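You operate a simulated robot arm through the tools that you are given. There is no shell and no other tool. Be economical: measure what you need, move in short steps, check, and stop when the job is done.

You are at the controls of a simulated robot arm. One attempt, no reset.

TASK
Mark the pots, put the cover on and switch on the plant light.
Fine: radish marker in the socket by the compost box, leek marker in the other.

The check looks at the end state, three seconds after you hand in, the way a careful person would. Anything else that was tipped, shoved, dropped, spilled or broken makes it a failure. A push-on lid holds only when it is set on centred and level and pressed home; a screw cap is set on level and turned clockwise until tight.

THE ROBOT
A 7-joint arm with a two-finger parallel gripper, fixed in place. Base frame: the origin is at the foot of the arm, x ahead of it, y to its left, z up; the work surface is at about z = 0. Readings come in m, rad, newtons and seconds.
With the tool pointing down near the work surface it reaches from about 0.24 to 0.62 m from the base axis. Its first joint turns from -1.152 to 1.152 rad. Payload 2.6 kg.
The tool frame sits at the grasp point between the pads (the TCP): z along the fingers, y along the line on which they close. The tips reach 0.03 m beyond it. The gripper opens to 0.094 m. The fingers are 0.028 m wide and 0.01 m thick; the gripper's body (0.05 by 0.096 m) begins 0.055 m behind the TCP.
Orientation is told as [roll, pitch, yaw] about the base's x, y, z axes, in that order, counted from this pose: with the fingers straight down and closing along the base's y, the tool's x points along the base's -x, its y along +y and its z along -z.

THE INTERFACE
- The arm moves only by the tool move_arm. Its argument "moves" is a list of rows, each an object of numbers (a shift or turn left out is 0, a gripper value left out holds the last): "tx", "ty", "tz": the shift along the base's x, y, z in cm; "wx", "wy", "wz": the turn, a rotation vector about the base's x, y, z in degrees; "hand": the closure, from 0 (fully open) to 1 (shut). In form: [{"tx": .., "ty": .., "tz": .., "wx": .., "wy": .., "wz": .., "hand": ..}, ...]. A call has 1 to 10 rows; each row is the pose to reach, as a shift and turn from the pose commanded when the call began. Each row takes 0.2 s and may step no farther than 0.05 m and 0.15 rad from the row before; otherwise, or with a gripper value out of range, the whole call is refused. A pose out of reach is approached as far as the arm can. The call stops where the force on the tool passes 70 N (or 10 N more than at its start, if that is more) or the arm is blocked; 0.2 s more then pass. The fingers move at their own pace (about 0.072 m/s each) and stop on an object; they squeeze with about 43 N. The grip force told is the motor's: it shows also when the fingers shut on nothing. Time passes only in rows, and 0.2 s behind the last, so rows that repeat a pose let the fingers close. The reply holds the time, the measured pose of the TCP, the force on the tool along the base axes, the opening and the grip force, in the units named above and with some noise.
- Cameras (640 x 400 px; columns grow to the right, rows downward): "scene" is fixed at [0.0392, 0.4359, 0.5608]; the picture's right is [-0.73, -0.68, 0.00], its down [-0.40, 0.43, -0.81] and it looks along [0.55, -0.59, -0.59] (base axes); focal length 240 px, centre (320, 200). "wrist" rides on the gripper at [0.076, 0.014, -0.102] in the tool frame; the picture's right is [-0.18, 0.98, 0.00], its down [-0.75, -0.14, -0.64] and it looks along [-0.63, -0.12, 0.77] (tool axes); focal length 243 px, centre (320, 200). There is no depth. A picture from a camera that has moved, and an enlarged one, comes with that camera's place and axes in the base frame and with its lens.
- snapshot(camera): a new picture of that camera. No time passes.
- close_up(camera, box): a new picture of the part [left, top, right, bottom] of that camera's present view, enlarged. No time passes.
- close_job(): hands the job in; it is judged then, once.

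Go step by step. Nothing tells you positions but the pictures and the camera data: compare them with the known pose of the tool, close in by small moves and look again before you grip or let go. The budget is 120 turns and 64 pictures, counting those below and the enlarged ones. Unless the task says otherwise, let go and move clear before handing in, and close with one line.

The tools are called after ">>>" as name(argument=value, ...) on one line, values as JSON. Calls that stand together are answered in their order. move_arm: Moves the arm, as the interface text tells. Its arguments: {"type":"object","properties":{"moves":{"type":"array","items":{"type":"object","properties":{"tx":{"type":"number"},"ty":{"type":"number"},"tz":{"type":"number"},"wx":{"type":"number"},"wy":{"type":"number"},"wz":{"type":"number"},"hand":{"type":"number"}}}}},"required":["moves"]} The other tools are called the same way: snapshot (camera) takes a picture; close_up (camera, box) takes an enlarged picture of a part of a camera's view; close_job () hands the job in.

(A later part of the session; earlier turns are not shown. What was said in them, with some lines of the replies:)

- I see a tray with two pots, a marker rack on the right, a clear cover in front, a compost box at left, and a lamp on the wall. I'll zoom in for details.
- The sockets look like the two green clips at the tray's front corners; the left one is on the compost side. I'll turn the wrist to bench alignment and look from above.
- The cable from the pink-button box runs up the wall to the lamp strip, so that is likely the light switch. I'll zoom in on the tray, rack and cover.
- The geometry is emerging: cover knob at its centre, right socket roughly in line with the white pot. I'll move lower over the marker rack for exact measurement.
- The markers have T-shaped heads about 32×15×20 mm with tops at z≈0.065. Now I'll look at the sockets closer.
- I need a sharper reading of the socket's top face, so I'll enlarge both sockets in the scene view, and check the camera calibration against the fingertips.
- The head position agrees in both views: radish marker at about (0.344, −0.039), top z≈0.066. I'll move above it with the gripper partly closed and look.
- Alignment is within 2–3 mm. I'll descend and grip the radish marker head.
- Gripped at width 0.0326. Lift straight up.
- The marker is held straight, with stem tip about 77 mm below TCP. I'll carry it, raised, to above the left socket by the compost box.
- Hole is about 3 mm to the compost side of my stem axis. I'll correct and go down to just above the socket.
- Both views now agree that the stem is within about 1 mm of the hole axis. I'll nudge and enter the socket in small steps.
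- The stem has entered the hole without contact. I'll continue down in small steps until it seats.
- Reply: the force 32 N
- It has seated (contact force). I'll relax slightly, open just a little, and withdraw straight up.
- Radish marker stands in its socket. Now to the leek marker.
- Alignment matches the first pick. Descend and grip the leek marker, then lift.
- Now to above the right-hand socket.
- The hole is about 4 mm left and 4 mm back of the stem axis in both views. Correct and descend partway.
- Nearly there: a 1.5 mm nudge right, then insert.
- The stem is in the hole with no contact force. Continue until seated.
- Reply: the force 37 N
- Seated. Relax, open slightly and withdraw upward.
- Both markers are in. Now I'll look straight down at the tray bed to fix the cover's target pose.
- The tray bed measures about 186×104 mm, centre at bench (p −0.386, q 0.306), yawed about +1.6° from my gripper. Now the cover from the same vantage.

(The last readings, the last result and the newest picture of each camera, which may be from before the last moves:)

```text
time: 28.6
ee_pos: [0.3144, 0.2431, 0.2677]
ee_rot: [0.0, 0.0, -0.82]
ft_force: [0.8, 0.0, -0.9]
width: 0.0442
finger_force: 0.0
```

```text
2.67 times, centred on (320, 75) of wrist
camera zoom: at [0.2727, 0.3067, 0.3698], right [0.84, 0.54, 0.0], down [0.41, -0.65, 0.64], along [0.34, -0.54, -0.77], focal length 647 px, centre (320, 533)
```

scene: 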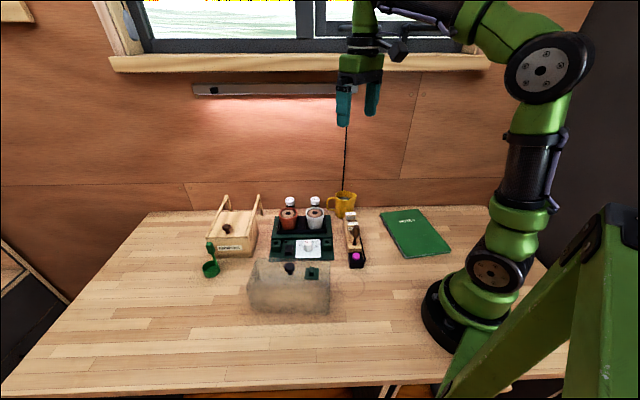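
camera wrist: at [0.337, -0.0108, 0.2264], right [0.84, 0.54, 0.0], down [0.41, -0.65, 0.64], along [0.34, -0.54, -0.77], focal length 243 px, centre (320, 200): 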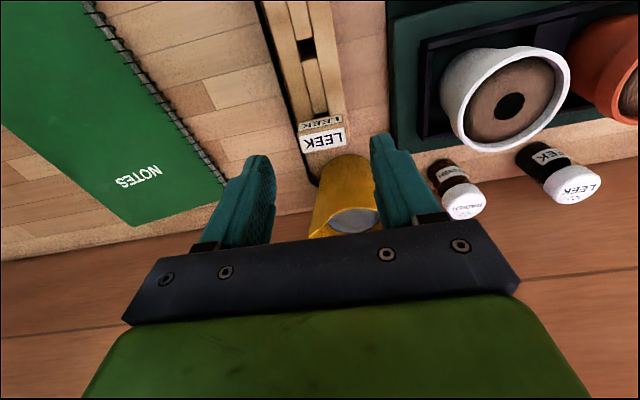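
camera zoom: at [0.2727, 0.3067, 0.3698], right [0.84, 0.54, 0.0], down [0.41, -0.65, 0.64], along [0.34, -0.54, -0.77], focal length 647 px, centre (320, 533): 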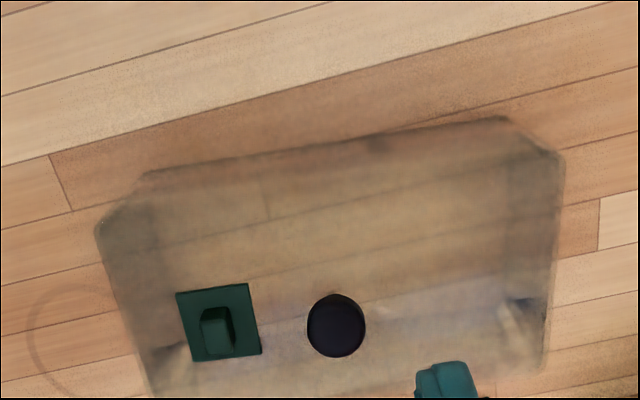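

The knob is at the cover's centre (≈22 mm diameter), ball centre z≈0.118. I'll narrow the gripper and hover over the knob.

>>> move_arm(moves=[{"tx": 0.9, "ty": -0.9, "tz": -2, "hand": 0.6}, {"tx": 1.73, "ty": -1.7, "tz": -5}, {"tx": 1.73, "ty": -1.7, "tz": -9}, {"tx": 1.73, "ty": -1.7, "tz": -9}])

>>> close_up(camera="wrist", box=[240, 80, 400, 180])

>>> close_up(camera="scene", box=[230, 220, 358, 300])

```text
time: 29.6
ee_pos: [0.3326, 0.2252, 0.1762]
ee_rot: [-0.001, -0.001, -0.82]
ft_force: [0.0, -0.4, -0.4]
width: 0.0376
finger_force: 0.1
```

```text
4.00 times, centred on (320, 130) of wrist
camera zoom: at [0.2906, 0.2899, 0.2781], right [0.84, 0.54, 0.0], down [0.41, -0.65, 0.64], along [0.34, -0.54, -0.77], focal length 970 px, centre (320, 480)
```

zoom: 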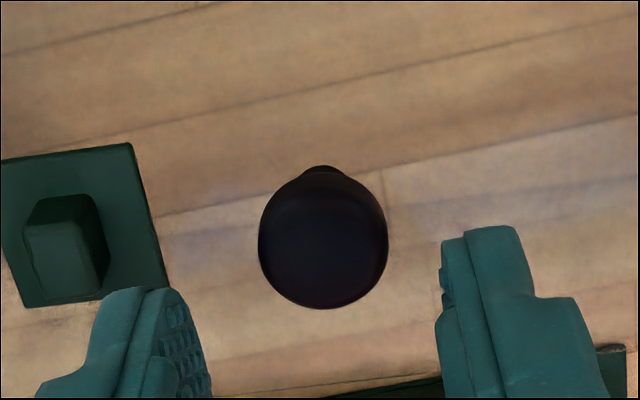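

```text
5.00 times, centred on (294, 260) of scene
camera zoom: at [0.0392, 0.4359, 0.5608], right [-0.73, -0.68, 0.0], down [-0.4, 0.43, -0.81], along [0.55, -0.59, -0.59], focal length 1202 px, centre (450, -100)
```

zoom: 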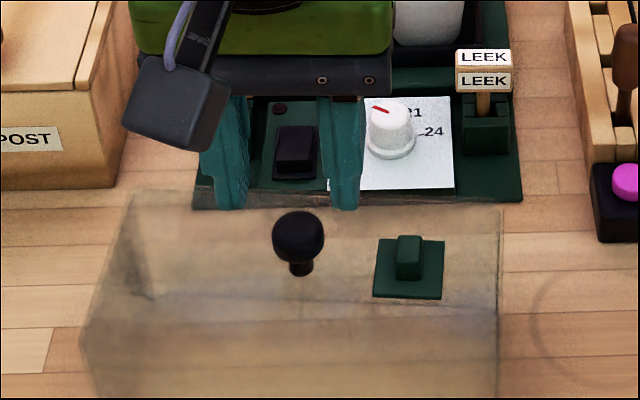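

Alignment over the knob is right. I'll narrow the opening a bit more so the finger clears the vent plate, then descend and grip.

>>> move_arm(moves=[{"hand": 0.67}, {"tz": -1.5}, {"tz": -3}, {"tz": -4.2}, {"tz": -4.2}])

>>> close_up(camera="scene", box=[246, 240, 342, 300])

```text
time: 30.8
ee_pos: [0.3318, 0.2239, 0.137]
ee_rot: [-0.001, 0.001, -0.819]
ft_force: [0.3, 0.2, 0.0]
width: 0.031
finger_force: 0.1
```

```text
6.67 times, centred on (294, 270) of scene
camera zoom: at [0.0392, 0.4359, 0.5608], right [-0.73, -0.68, 0.0], down [-0.4, 0.43, -0.81], along [0.55, -0.59, -0.59], focal length 1602 px, centre (493, -267)
```

zoom: 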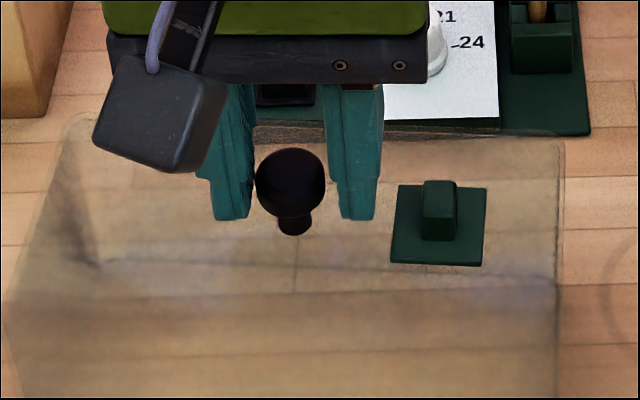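

>>> move_arm(moves=[{"tz": -0.3}, {"tz": -0.3}, {"tz": -0.3, "hand": 1}, {"tz": -0.3}, {"tz": -0.3}, {"tz": -0.3}])

```text
time: 32.2
ee_pos: [0.3313, 0.2224, 0.1343]
ee_rot: [-0.001, 0.001, -0.819]
ft_force: [1.0, 1.2, 1.5]
width: 0.0226
finger_force: 43.1
```

Gripped at 22.6 mm. Lift straight up and check it hangs level.

>>> move_arm(moves=[{"tz": 0.5}, {"tz": 2}, {"tz": 4.5}, {"tz": 7.5}, {"tz": 10.5}, {"tz": 12}, {"tz": 12}])

>>> snapshot(camera="scene")

```text
time: 33.8
ee_pos: [0.3304, 0.2219, 0.2528]
ee_rot: [0.001, -0.001, -0.82]
ft_force: [0.0, 0.3, -1.2]
width: 0.0228
finger_force: 42.5
```

```text
17 pictures are left
```

scene: 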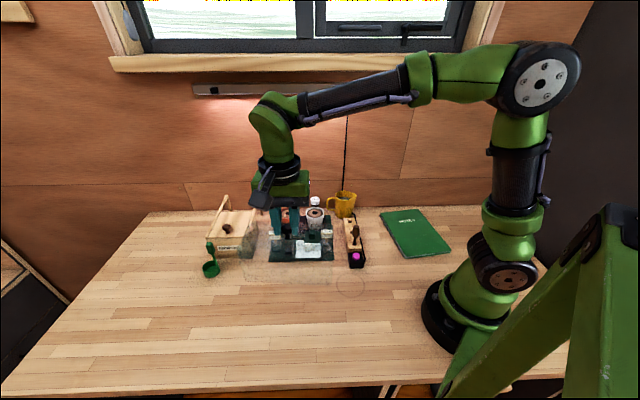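

It's hanging level. I'll carry it over the pots, turning it about 4.7° to match the tray.

>>> move_arm(moves=[{"tx": 2, "ty": -2.3, "wz": 0.6}, {"tx": 4.6, "ty": -5.2, "wz": 1.3}, {"tx": 7.2, "ty": -8.2, "wz": 2}, {"tx": 9.8, "ty": -11.2, "wz": 2.8}, {"tx": 12.4, "ty": -14.1, "wz": 3.6}, {"tx": 14.8, "ty": -16.9, "wz": 4.3}, {"tx": 16, "ty": -18.25, "wz": 4.7}, {"tx": 16, "ty": -18.25, "wz": 4.7}])

>>> snapshot(camera="wrist")

>>> close_up(camera="scene", box=[224, 160, 384, 260])

```text
time: 35.6
ee_pos: [0.4879, 0.0399, 0.2545]
ee_rot: [0.0, 0.0, -0.737]
ft_force: [0.1, -0.8, -1.8]
width: 0.0228
finger_force: 43.2
```

```text
16 pictures are left
camera wrist: at [0.4414, 0.1003, 0.3565], right [0.8, 0.6, 0.0], down [0.46, -0.61, 0.64], along [0.39, -0.51, -0.77], focal length 243 px, centre (320, 200)
```

wrist: 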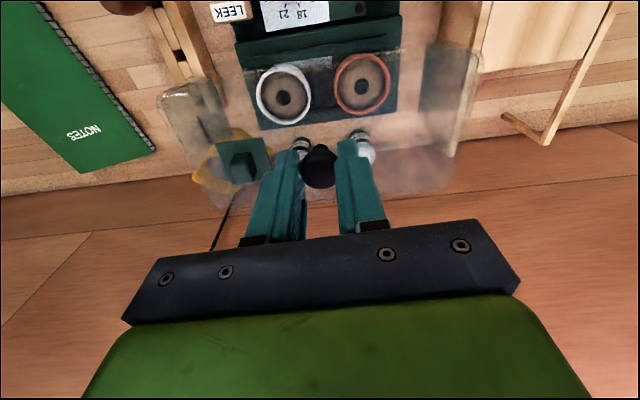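

```text
4.00 times, centred on (304, 210) of scene
camera zoom: at [0.0392, 0.4359, 0.5608], right [-0.73, -0.68, 0.0], down [-0.4, 0.43, -0.81], along [0.55, -0.59, -0.59], focal length 961 px, centre (384, 160)
```

zoom: 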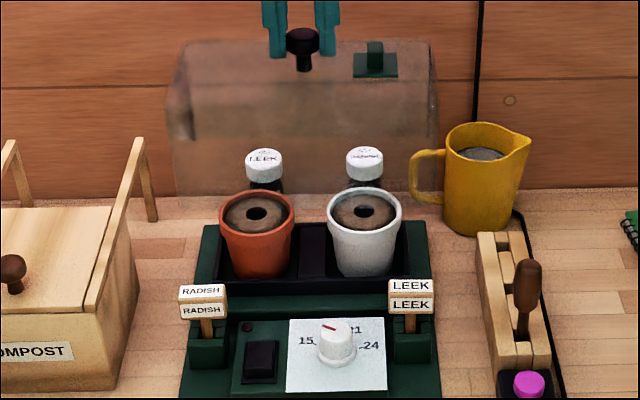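

>>> close_up(camera="wrist", box=[216, 0, 424, 130])

```text
3.08 times, centred on (320, 65) of wrist
camera zoom: at [0.4414, 0.1003, 0.3565], right [0.8, 0.6, 0.0], down [0.46, -0.61, 0.64], along [0.39, -0.51, -0.77], focal length 746 px, centre (320, 615)
```

zoom: 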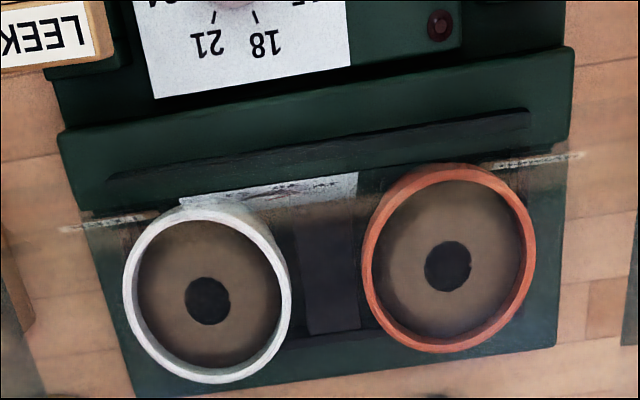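

The cover is centred to within 2 mm and parallel to the bed. I'll lower it to just above the bed and check.

>>> move_arm(moves=[{"tx": 0.15, "ty": -0.13, "tz": -2}, {"tx": 0.15, "ty": -0.13, "tz": -4}, {"tx": 0.15, "ty": -0.13, "tz": -6}, {"tx": 0.15, "ty": -0.13, "tz": -7.5}, {"tx": 0.15, "ty": -0.13, "tz": -8.3}, {"tx": 0.15, "ty": -0.13, "tz": -8.3}])

>>> close_up(camera="scene", box=[240, 180, 352, 250])

>>> close_up(camera="wrist", box=[160, 0, 480, 200])

```text
time: 37.0
ee_pos: [0.4925, 0.0379, 0.1709]
ee_rot: [0.001, 0.001, -0.739]
ft_force: [0.3, -0.3, -0.2]
width: 0.0229
finger_force: 43.2
```

```text
5.71 times, centred on (296, 215) of scene
camera zoom: at [0.0392, 0.4359, 0.5608], right [-0.73, -0.68, 0.0], down [-0.4, 0.43, -0.81], along [0.55, -0.59, -0.59], focal length 1373 px, centre (457, 114)
```

zoom: 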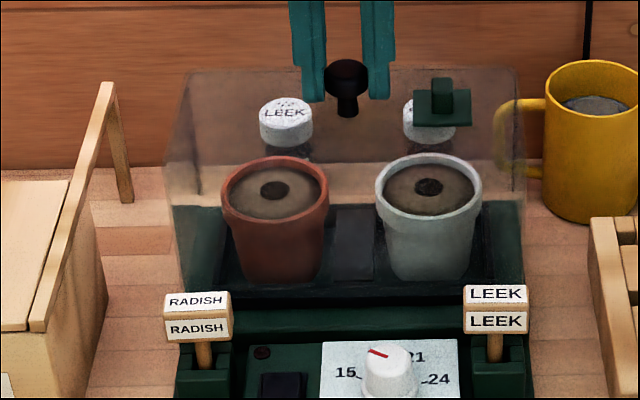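

```text
2.00 times, centred on (320, 100) of wrist
camera zoom: at [0.4459, 0.098, 0.2734], right [0.8, 0.6, 0.0], down [0.46, -0.61, 0.64], along [0.39, -0.51, -0.77], focal length 485 px, centre (320, 400)
```

zoom: 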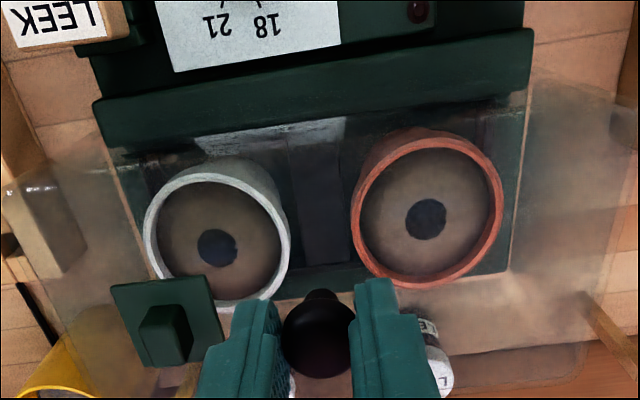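

It is centred over the bed. Lower gently until it lands.

>>> move_arm(moves=[{"tz": -0.4}, {"tz": -0.8}, {"tz": -1.0}])

>>> close_up(camera="scene", box=[256, 210, 352, 260])

```text
time: 37.8
ee_pos: [0.4916, 0.0377, 0.1605]
ee_rot: [0.002, 0.0, -0.738]
ft_force: [0.5, -0.3, -1.3]
width: 0.0229
finger_force: 42.8
```

```text
6.67 times, centred on (304, 235) of scene
camera zoom: at [0.0392, 0.4359, 0.5608], right [-0.73, -0.68, 0.0], down [-0.4, 0.43, -0.81], along [0.55, -0.59, -0.59], focal length 1602 px, centre (427, -33)
```

zoom: 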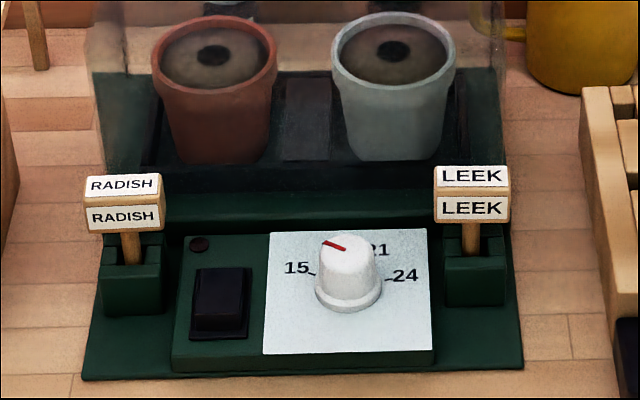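

>>> move_arm(moves=[{"tz": -0.2}, {"tz": -0.4}])

```text
time: 38.4
ee_pos: [0.4907, 0.0393, 0.1574]
ee_rot: [-0.001, 0.001, -0.737]
ft_force: [-1.1, 0.0, -1.0]
width: 0.0229
finger_force: 43.3
```

>>> move_arm(moves=[{"tz": -0.2}, {"tz": -0.35}])

```text
time: 39.0
ee_pos: [0.4922, 0.0395, 0.1566]
ee_rot: [0.004, -0.003, -0.74]
ft_force: [-9.0, -2.7, 26.1]
width: 0.0228
finger_force: 43.0
```

It landed at about the expected height. Let me check seating before letting go.

>>> close_up(camera="scene", box=[248, 185, 344, 245])

>>> close_up(camera="wrist", box=[160, 0, 480, 200])

```text
6.67 times, centred on (296, 215) of scene
camera zoom: at [0.039, 0.4359, 0.5608], right [-0.73, -0.68, 0.0], down [-0.4, 0.43, -0.81], along [0.55, -0.59, -0.59], focal length 1602 px, centre (480, 100)
```

zoom: 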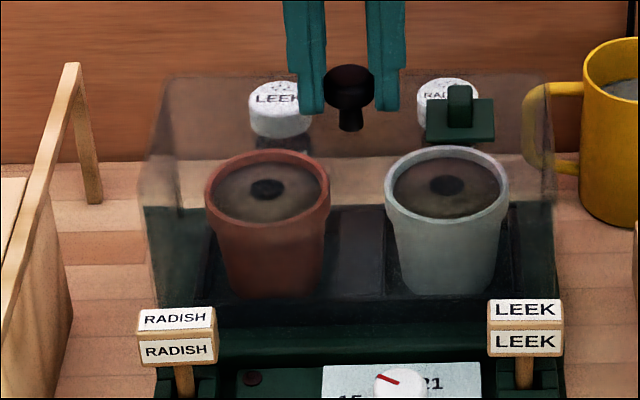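

```text
2.00 times, centred on (320, 100) of wrist
camera zoom: at [0.4454, 0.0999, 0.2585], right [0.8, 0.6, 0.0], down [0.46, -0.61, 0.64], along [0.39, -0.51, -0.77], focal length 485 px, centre (320, 400)
```

zoom: 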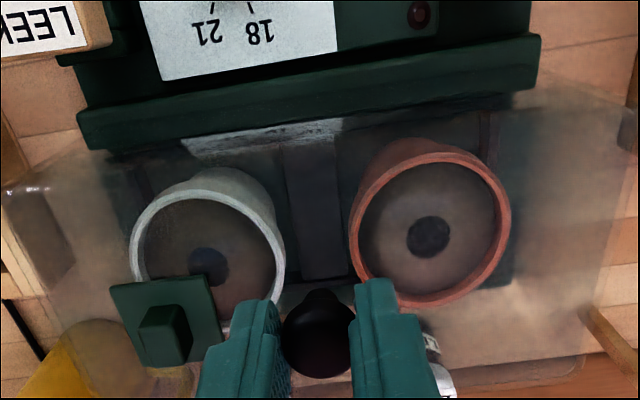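

Resting flat on the bed, around the pot tray. A light further press, then release and rise.

>>> move_arm(moves=[{"tz": -0.15}, {"tz": -0.15}, {"tz": 0.3}])

>>> move_arm(moves=[{"tz": 0.0, "hand": 0.66}, {"tz": 0}, {"tz": 0}, {"tz": 1}, {"tz": 3}, {"tz": 6}, {"tz": 10}])

>>> close_up(camera="scene", box=[232, 170, 392, 270])

```text
time: 39.8
ee_pos: [0.4932, 0.0393, 0.1564]
ee_rot: [-0.002, -0.002, -0.735]
ft_force: [3.4, -0.2, 9.1]
width: 0.0229
finger_force: 42.8
```

```text
time: 41.4
ee_pos: [0.4923, 0.0402, 0.2567]
ee_rot: [0.001, 0.0, -0.738]
ft_force: [0.3, -0.8, 0.6]
width: 0.0319
finger_force: 0.1
```

```text
4.00 times, centred on (312, 220) of scene
camera zoom: at [0.0392, 0.4359, 0.5608], right [-0.73, -0.68, 0.0], down [-0.4, 0.43, -0.81], along [0.55, -0.59, -0.59], focal length 961 px, centre (352, 120)
```

zoom: 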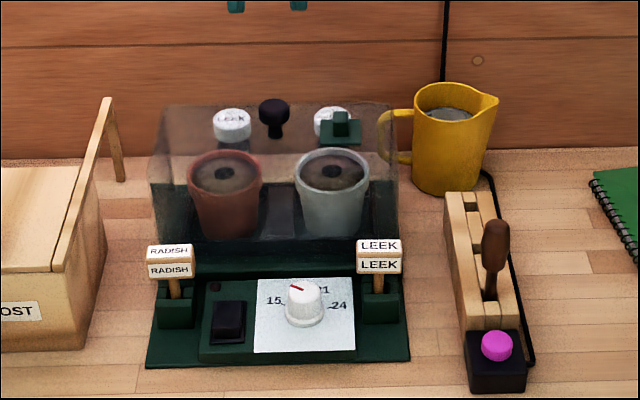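

The cover sits level and centred. Now the pink button: I'll close the fingers and hover above it.

>>> move_arm(moves=[{"tx": -4, "ty": -0.2, "wz": -1, "hand": 1}, {"tx": -8, "ty": -0.4, "wz": -2}, {"tx": -12, "ty": -0.6, "wz": -3}, {"tx": -16, "ty": -0.8, "wz": -4}, {"tx": -20, "ty": -0.95, "wz": -4.7}, {"tx": -21.2, "ty": -0.95, "tz": -3, "wz": -4.7}, {"tx": -21.2, "ty": -0.95, "tz": -7, "wz": -4.7}, {"tx": -21.2, "ty": -0.95, "tz": -11, "wz": -4.7}, {"tx": -21.2, "ty": -0.95, "tz": -15, "wz": -4.7}, {"tx": -21.2, "ty": -0.95, "tz": -15, "wz": -4.7}])

>>> close_up(camera="wrist", box=[240, 80, 400, 180])

>>> close_up(camera="scene", box=[320, 220, 400, 270])

```text
time: 43.6
ee_pos: [0.279, 0.0302, 0.1052]
ee_rot: [-0.001, 0.002, -0.82]
ft_force: [-0.7, -0.9, -0.2]
width: 0.0002
finger_force: 33.2
```

```text
4.00 times, centred on (320, 130) of wrist
camera zoom: at [0.2378, 0.0951, 0.207], right [0.84, 0.54, 0.0], down [0.41, -0.65, 0.64], along [0.34, -0.54, -0.77], focal length 970 px, centre (320, 480)
```

zoom: 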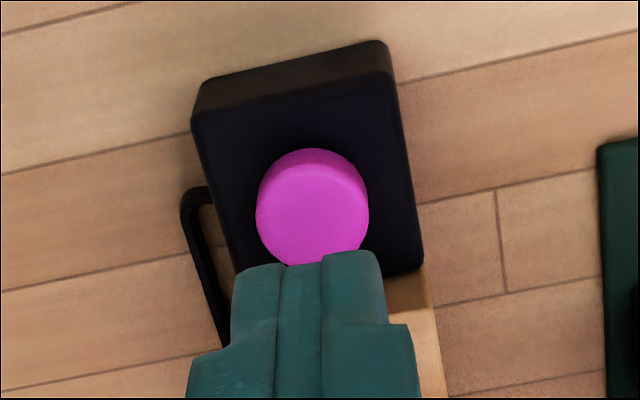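

```text
8.00 times, centred on (360, 245) of scene
camera zoom: at [0.0392, 0.4359, 0.5608], right [-0.73, -0.68, 0.0], down [-0.4, 0.43, -0.81], along [0.55, -0.59, -0.59], focal length 1923 px, centre (0, -160)
```

zoom: 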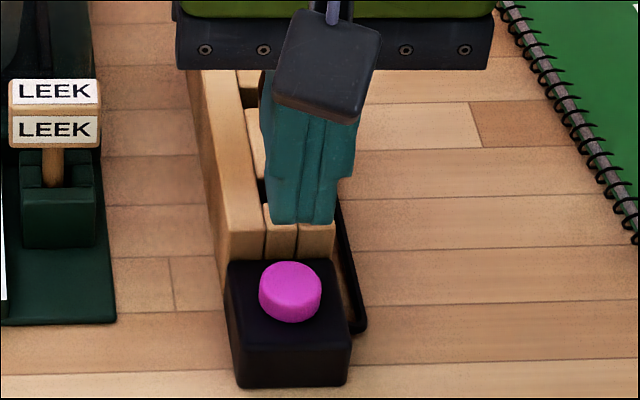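

Aligned above the button. Press down gently.

>>> move_arm(moves=[{"tz": -1.5}, {"tz": -3}, {"tz": -3.4}, {"tz": -3.7}])

>>> close_up(camera="scene", box=[180, 70, 400, 270])

```text
time: 44.6
ee_pos: [0.2795, 0.0292, 0.0687]
ee_rot: [0.0, 0.0, -0.821]
ft_force: [-1.0, 0.4, 0.5]
width: 0.0002
finger_force: 33.0
```

```text
2.00 times, centred on (290, 170) of scene
camera zoom: at [0.0392, 0.4359, 0.5608], right [-0.73, -0.68, 0.0], down [-0.4, 0.43, -0.81], along [0.55, -0.59, -0.59], focal length 481 px, centre (380, 260)
```

zoom: 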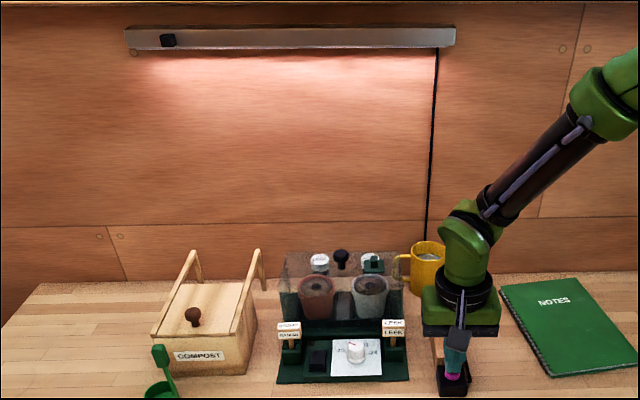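

>>> move_arm(moves=[{"tz": -0.2}, {"tz": -0.4}])

```text
time: 45.2
ee_pos: [0.2799, 0.0297, 0.0645]
ee_rot: [0.001, 0.0, -0.818]
ft_force: [-0.2, -0.4, -0.3]
width: 0.0
finger_force: 33.7
```

>>> move_arm(moves=[{"tz": -0.2}, {"tz": -0.35}])

>>> close_up(camera="scene", box=[320, 220, 400, 270])

```text
time: 45.8
ee_pos: [0.2805, 0.0288, 0.0614]
ee_rot: [0.0, 0.002, -0.82]
ft_force: [-0.1, -0.1, 1.3]
width: 0.0
finger_force: 32.8
```

```text
8.00 times, centred on (360, 245) of scene
camera zoom: at [0.0392, 0.4359, 0.5608], right [-0.73, -0.68, 0.0], down [-0.4, 0.43, -0.81], along [0.55, -0.59, -0.59], focal length 1923 px, centre (0, -160)
```

zoom: 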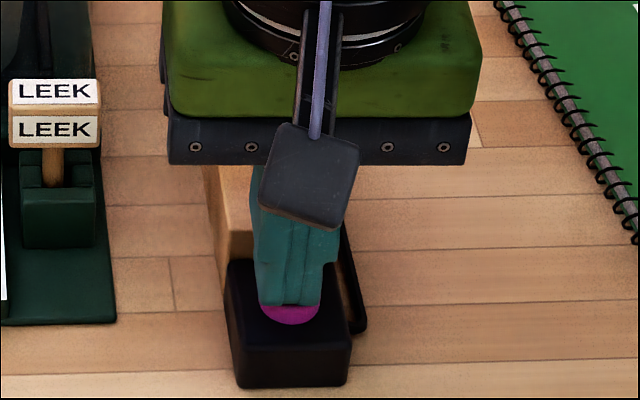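

The fingertips are just at the button. Continue in 2 mm steps.

>>> move_arm(moves=[{"tz": -0.15}, {"tz": -0.3}])

```text
time: 46.4
ee_pos: [0.281, 0.0302, 0.059]
ee_rot: [-0.001, 0.0, -0.82]
ft_force: [1.1, -0.6, 2.6]
width: 0.0
finger_force: 33.5
```

>>> move_arm(moves=[{"tz": -0.15}, {"tz": -0.3}])

>>> close_up(camera="scene", box=[180, 70, 400, 270])

```text
time: 47.0
ee_pos: [0.281, 0.0278, 0.0566]
ee_rot: [0.0, 0.0, -0.822]
ft_force: [-3.2, 0.0, 17.2]
width: 0.0
finger_force: 33.0
```

```text
2.00 times, centred on (290, 170) of scene
camera zoom: at [0.0391, 0.4359, 0.5608], right [-0.73, -0.68, 0.0], down [-0.4, 0.43, -0.81], along [0.55, -0.59, -0.59], focal length 481 px, centre (380, 260)
```

zoom: 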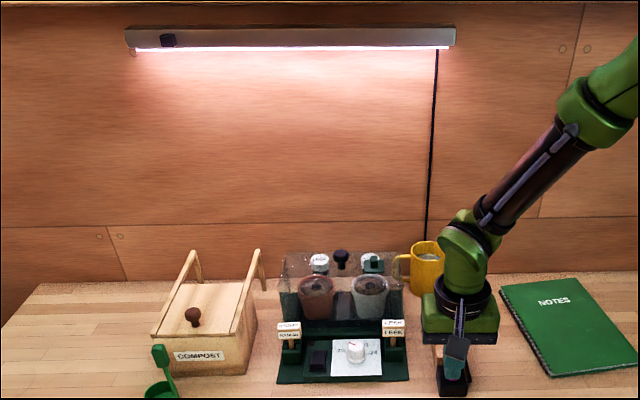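

The lamp's lower edge now glows bright, so the light is on. I'll release the button, rise clear and verify it stays on.

>>> move_arm(moves=[{"tz": 1}, {"tz": 4}, {"tz": 8}, {"tz": 12}, {"tz": 16}])

>>> snapshot(camera="scene")

>>> close_up(camera="scene", box=[232, 180, 376, 270])

```text
time: 48.2
ee_pos: [0.2773, 0.0281, 0.215]
ee_rot: [0.0, 0.0, -0.817]
ft_force: [0.3, 0.1, -1.0]
width: 0.0
finger_force: 32.7
```

```text
2 pictures are left
```

scene: 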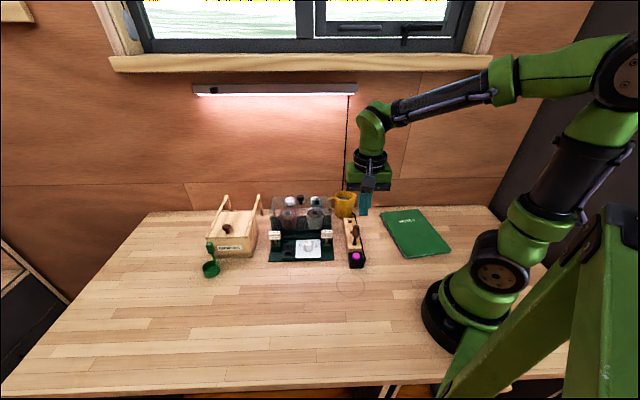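

```text
4.44 times, centred on (304, 225) of scene
camera zoom: at [0.0392, 0.4359, 0.5608], right [-0.73, -0.68, 0.0], down [-0.4, 0.43, -0.81], along [0.55, -0.59, -0.59], focal length 1068 px, centre (391, 89)
```

zoom: 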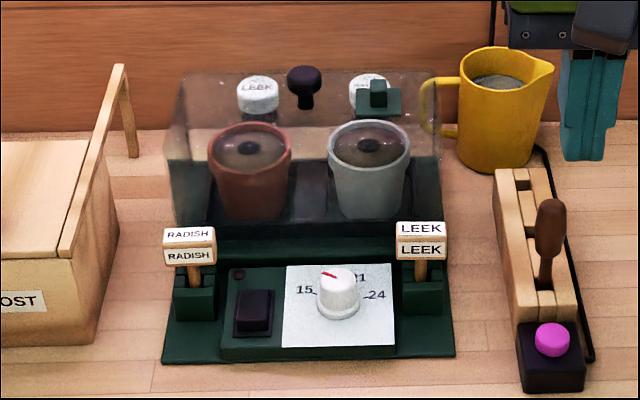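

The light stays on, both markers stand in the right sockets, the cover is seated, and the arm is clear, so I'm handing in.

>>> close_job()

```text
The job is handed in.
```

The job is handed in: the radish marker is in the socket by the compost box, the leek marker is in the other, the cover is seated over the pots, and the plant light is on.
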